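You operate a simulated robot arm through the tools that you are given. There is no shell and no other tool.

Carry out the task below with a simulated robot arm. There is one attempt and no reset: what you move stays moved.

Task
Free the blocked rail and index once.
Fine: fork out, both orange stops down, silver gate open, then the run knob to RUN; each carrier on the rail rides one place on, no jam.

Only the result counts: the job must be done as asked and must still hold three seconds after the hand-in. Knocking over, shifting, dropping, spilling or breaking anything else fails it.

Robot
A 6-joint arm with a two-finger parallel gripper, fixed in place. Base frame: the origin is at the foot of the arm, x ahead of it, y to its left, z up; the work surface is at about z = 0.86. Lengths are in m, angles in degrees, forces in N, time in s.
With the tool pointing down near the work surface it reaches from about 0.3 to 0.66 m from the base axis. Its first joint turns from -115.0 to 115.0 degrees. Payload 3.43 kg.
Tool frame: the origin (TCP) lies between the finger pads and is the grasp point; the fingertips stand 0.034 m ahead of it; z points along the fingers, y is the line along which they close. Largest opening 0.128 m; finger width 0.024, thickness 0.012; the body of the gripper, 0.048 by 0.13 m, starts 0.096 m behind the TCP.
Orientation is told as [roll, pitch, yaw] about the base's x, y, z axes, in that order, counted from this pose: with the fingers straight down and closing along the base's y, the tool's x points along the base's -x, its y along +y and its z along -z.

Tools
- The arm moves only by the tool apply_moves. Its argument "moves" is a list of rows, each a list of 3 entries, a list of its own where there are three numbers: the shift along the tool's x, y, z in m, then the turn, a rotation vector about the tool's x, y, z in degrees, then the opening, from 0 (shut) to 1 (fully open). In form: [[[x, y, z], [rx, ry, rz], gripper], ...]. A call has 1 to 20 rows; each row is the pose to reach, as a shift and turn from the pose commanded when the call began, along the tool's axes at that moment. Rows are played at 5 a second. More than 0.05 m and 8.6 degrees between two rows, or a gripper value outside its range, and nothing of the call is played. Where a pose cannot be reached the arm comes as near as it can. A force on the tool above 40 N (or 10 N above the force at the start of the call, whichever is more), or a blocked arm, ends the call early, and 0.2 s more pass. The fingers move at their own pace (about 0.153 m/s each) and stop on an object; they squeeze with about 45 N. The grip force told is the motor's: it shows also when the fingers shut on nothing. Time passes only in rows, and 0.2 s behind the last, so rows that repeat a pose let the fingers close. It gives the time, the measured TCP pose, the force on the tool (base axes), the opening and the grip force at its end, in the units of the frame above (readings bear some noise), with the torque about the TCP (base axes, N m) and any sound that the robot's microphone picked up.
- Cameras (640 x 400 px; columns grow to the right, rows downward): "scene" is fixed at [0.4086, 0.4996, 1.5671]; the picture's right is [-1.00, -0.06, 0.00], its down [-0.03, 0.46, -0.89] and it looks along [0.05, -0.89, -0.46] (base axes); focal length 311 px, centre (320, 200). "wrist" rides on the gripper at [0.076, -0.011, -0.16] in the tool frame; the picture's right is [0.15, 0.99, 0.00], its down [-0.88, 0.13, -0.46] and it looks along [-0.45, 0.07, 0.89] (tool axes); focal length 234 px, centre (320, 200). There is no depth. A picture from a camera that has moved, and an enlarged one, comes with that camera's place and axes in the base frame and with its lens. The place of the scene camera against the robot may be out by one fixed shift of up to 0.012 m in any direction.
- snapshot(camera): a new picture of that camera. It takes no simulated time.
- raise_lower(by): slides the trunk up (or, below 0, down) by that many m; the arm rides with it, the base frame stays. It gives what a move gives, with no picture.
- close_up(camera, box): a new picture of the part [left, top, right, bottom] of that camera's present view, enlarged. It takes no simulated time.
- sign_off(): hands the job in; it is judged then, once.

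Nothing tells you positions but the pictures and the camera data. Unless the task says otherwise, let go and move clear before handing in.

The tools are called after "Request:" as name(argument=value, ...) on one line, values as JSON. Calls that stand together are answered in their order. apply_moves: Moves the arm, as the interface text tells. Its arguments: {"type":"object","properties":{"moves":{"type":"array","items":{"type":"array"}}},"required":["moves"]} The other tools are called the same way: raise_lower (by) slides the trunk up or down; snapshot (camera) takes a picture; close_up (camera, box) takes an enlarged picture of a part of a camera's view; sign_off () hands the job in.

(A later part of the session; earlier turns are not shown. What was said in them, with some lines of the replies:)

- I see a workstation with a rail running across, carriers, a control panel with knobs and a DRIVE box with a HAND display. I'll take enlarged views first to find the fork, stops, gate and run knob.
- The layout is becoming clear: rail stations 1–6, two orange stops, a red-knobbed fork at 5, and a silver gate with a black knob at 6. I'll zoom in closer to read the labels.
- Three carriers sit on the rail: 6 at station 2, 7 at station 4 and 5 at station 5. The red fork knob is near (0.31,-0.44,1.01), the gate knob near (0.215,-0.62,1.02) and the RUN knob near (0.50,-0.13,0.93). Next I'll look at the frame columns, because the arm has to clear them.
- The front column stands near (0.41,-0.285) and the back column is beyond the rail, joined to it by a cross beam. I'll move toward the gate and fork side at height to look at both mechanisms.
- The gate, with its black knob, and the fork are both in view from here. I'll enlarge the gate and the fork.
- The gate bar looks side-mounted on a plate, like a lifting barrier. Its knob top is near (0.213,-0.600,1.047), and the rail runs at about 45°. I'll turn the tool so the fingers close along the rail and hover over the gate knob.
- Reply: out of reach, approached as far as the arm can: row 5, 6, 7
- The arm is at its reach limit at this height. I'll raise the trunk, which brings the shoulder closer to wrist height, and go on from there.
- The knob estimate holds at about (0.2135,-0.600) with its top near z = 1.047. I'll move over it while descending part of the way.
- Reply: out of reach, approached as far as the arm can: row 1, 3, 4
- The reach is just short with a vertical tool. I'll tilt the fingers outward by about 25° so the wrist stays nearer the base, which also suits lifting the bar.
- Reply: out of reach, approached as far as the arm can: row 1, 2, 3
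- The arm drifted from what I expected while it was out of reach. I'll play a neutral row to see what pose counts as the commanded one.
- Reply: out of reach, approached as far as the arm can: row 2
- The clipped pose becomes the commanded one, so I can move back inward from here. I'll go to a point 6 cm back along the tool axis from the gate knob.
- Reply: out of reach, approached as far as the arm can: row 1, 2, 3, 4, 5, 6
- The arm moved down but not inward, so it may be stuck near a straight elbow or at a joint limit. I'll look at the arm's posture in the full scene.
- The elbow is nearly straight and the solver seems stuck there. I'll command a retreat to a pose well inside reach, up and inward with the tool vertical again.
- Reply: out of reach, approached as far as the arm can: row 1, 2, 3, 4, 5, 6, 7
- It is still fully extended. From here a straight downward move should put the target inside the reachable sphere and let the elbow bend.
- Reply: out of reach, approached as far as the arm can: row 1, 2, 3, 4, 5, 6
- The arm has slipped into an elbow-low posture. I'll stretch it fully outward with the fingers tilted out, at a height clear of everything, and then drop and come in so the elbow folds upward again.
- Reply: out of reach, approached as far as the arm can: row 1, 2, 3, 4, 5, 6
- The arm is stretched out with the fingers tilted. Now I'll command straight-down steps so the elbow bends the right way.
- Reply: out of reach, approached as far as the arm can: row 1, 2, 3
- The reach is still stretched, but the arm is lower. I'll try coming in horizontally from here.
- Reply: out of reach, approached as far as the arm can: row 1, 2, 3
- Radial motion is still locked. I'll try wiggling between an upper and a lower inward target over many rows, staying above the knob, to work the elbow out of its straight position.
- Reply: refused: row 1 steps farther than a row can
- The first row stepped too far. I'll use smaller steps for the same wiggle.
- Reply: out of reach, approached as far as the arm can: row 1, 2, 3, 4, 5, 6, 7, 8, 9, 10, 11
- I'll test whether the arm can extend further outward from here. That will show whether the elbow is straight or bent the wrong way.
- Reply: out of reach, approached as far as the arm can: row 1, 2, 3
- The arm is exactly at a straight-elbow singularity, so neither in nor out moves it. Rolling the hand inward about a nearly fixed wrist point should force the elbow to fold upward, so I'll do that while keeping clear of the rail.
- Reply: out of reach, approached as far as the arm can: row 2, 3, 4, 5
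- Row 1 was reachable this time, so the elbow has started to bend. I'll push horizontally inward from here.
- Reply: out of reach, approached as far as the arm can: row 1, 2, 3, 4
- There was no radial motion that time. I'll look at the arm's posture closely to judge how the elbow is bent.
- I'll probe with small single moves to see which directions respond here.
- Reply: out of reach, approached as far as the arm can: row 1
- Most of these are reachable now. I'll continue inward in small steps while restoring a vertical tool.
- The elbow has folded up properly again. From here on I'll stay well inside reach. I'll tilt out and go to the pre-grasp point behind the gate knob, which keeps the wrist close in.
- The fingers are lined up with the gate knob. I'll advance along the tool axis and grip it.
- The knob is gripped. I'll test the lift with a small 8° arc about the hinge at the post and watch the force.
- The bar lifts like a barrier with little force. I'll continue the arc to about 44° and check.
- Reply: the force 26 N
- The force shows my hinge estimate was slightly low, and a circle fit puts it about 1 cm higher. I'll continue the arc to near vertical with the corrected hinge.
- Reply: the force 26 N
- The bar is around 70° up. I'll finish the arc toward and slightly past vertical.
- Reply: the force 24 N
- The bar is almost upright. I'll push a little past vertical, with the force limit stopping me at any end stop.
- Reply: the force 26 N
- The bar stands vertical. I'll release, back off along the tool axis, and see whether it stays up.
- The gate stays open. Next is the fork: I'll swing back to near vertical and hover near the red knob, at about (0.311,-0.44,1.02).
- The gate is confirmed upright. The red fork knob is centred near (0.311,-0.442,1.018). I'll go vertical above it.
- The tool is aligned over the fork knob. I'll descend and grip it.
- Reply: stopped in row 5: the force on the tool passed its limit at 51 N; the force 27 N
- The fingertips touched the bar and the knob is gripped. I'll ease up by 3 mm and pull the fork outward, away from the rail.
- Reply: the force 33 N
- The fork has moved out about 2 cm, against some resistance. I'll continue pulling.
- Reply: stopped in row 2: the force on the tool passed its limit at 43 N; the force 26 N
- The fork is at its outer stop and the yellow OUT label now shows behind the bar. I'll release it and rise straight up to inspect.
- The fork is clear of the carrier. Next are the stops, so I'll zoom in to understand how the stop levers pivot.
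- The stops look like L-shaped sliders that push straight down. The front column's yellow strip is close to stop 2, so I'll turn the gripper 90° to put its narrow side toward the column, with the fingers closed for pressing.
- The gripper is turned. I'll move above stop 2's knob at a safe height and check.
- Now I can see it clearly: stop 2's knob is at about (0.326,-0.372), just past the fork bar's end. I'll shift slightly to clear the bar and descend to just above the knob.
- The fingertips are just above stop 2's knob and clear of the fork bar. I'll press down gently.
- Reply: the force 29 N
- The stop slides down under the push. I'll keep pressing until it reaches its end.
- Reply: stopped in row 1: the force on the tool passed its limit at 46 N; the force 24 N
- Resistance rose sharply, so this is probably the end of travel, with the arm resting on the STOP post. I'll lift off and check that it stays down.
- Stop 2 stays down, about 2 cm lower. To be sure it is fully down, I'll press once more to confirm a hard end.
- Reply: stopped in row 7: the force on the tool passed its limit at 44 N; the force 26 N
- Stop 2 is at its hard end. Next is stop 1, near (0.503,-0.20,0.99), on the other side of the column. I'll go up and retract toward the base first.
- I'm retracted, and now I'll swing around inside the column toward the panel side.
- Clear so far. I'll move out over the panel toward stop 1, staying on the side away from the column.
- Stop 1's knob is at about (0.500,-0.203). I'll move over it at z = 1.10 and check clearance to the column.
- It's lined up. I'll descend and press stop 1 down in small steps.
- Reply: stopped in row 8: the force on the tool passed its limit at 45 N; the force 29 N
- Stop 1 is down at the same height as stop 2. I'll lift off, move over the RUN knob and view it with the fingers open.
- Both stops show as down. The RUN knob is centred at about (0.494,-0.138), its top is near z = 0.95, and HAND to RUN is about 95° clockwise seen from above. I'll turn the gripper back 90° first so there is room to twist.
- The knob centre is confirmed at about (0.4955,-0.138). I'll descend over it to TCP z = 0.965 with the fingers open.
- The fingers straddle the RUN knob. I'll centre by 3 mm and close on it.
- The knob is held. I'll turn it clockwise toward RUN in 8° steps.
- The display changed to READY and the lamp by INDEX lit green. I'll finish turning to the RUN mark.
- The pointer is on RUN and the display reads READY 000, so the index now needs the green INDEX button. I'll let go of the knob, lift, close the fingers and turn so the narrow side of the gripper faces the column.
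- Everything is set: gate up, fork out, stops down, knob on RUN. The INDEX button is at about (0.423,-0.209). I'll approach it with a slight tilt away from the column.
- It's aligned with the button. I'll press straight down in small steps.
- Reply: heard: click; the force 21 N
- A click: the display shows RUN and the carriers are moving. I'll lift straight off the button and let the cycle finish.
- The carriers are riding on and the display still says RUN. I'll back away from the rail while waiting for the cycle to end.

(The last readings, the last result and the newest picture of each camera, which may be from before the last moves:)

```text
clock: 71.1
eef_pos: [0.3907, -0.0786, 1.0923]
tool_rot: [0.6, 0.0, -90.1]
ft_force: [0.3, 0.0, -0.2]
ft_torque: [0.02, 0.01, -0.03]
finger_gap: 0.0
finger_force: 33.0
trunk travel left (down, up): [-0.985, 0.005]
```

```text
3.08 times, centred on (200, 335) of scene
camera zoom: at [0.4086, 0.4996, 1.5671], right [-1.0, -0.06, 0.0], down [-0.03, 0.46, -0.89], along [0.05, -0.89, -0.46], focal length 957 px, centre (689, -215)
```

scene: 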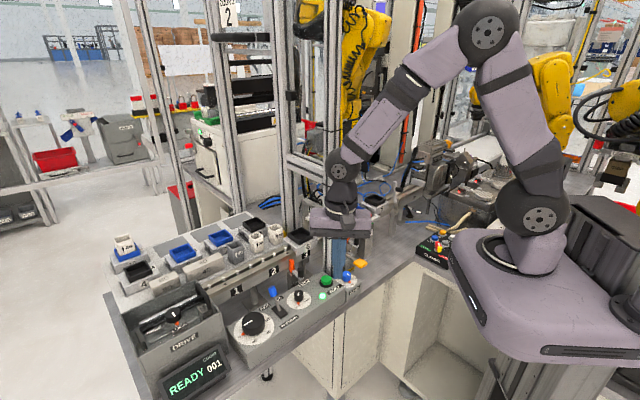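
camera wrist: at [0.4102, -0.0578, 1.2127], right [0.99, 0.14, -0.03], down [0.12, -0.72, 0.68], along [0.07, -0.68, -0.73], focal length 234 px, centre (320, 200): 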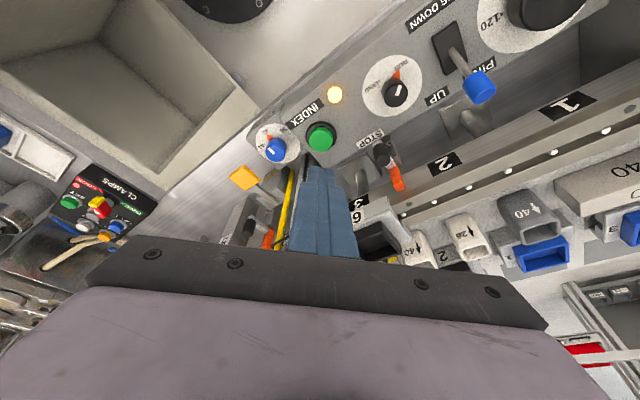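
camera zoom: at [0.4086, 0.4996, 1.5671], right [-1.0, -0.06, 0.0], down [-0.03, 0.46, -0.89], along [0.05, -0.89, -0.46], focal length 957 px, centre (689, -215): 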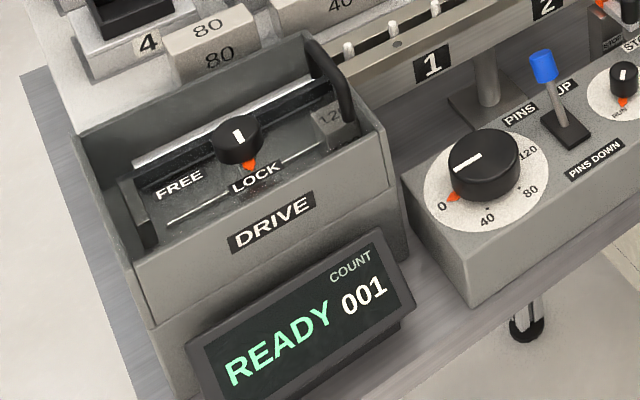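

The display reads READY, COUNT 001: carrier 6 is at station 3 and carrier 5 is at station 6. I'll clear the hand further and verify carrier 7 at station 5.

Request:
apply_moves(moves=[[[0.02, -0.02, -0.03], [0, 0, 0], 0.0], [[0.05, -0.03, -0.06], [0, 0, 0], 0.0], [[0.08, -0.04, -0.08], [0, 0, 0], 0.0], [[0.11, -0.05, -0.1], [0, 0, 0], 0.1], [[0.13, -0.05, -0.11], [0, 0, 0], 0.3]])

Request:
snapshot(camera="scene")

Request:
close_up(camera="scene", box=[270, 180, 430, 310])

Request:
snapshot(camera="wrist")

```text
clock: 72.3
eef_pos: [0.3409, 0.0497, 1.2028]
tool_rot: [0.4, 0.0, -90.1]
ft_force: [0.5, 0.2, 0.4]
ft_torque: [0.01, 0.01, 0.01]
finger_gap: 0.0387
finger_force: 0.1
trunk travel left (down, up): [-0.985, 0.005]
```

```text
taken
```

scene: 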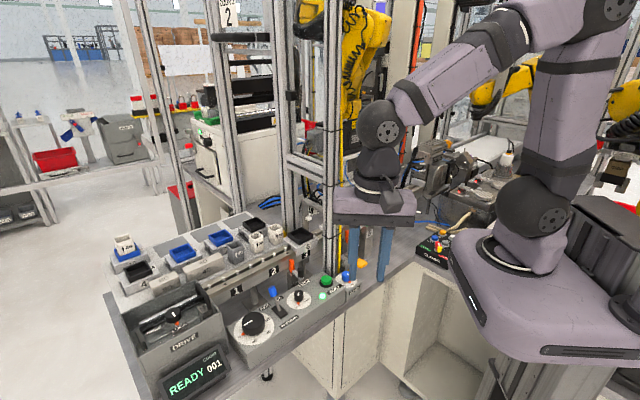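

```text
3.08 times, centred on (350, 245) of scene
camera zoom: at [0.4086, 0.4996, 1.5671], right [-1.0, -0.06, 0.0], down [-0.03, 0.46, -0.89], along [0.05, -0.89, -0.46], focal length 957 px, centre (228, 62)
```

zoom: 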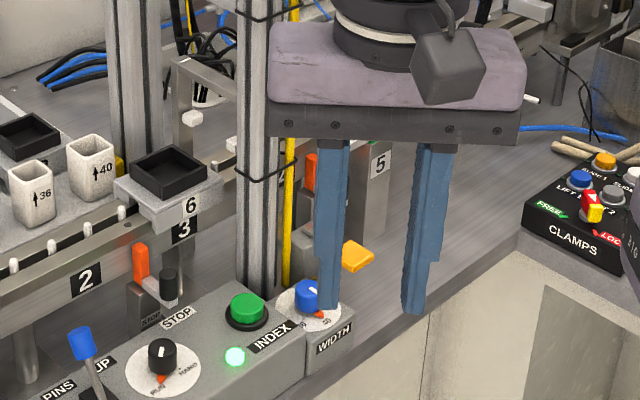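

```text
taken
camera wrist: at [0.329, 0.1256, 1.3623], right [0.99, 0.14, 0.01], down [0.13, -0.88, 0.46], along [0.07, -0.45, -0.89], focal length 234 px, centre (320, 200)
```

wrist: 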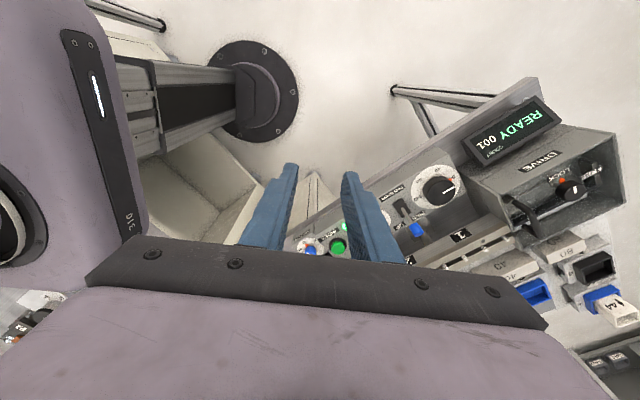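

The hand still hides station 5 from the camera, so I'll raise it.

Request:
apply_moves(moves=[[[0, -0.02, -0.035], [0, 0, 0], 0.3], [[0, -0.05, -0.07], [0, 0, 0], 0.3], [[0, -0.08, -0.1], [0, 0, 0], 0.3], [[0, -0.1, -0.12], [0, 0, 0], 0.3]])

Request:
snapshot(camera="scene")

Request:
close_up(camera="scene", box=[270, 180, 430, 310])

```text
clock: 73.3
eef_pos: [0.2969, 0.0664, 1.3169]
tool_rot: [0.2, -0.1, -90.0]
ft_force: [0.7, 0.2, 0.3]
ft_torque: [-0.03, 0.0, 0.01]
finger_gap: 0.0383
finger_force: 0.1
out of reach, approached as far as the arm can: row 3, 4
trunk travel left (down, up): [-0.985, 0.005]
```

```text
taken
```

scene: 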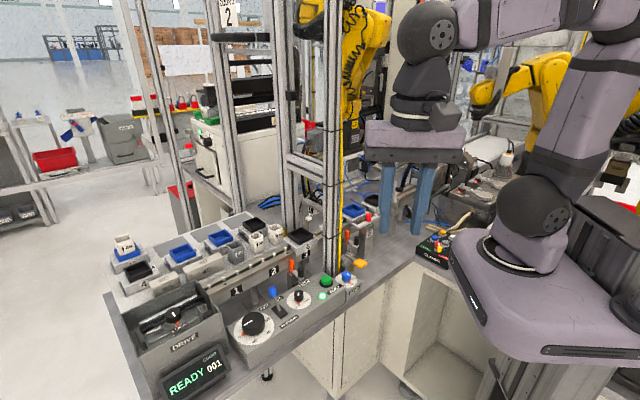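

```text
3.08 times, centred on (350, 245) of scene
camera zoom: at [0.4086, 0.4996, 1.5671], right [-1.0, -0.06, 0.0], down [-0.03, 0.46, -0.89], along [0.05, -0.89, -0.46], focal length 957 px, centre (228, 62)
```

zoom: 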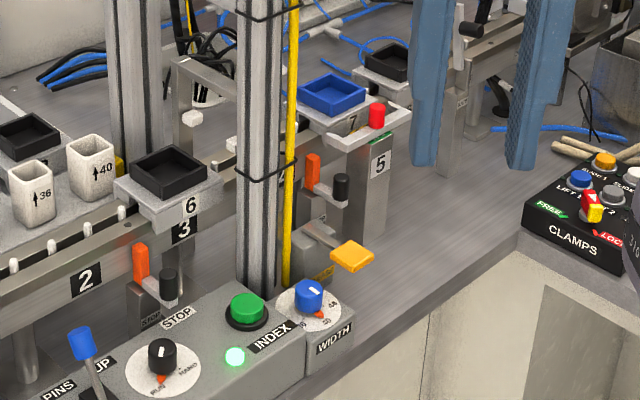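

All three carriers moved one place on: 6 to station 3, 7 to station 5 and 5 to station 6. The gate is up, the fork is out, both stops are down, the knob is on RUN and the display reads READY, COUNT 001. The hand is clear, so I'm handing in.

Request:
sign_off()

```text
The job is handed in.
```

The rail is freed and it indexed exactly once. I handed the job in with the display reading READY, COUNT 001. The hand-in gave no verdict, so this is what I saw before it:

- **Rail cleared:** I lifted the silver gate upright, pulled the fork out, and pressed both orange stops down until they would go no further. The gate, fork and stops all stayed put when I let go.
- **Index:** Turning the run knob to RUN only brought the display to READY. I then pressed the green INDEX button once to make the move.
- **Carriers:** Each rode one place on with no jam: 6 is at station 3, 7 at station 5 and 5 at station 6.

During the first reach for the gate the arm got stuck at full stretch. I worked it free without touching anything. The only hard contacts were brief pushes of up to about 51 N on the fork bar and the stops, and nothing else was moved.

The knob is still on RUN, and the hand is clear of the rail and panel.
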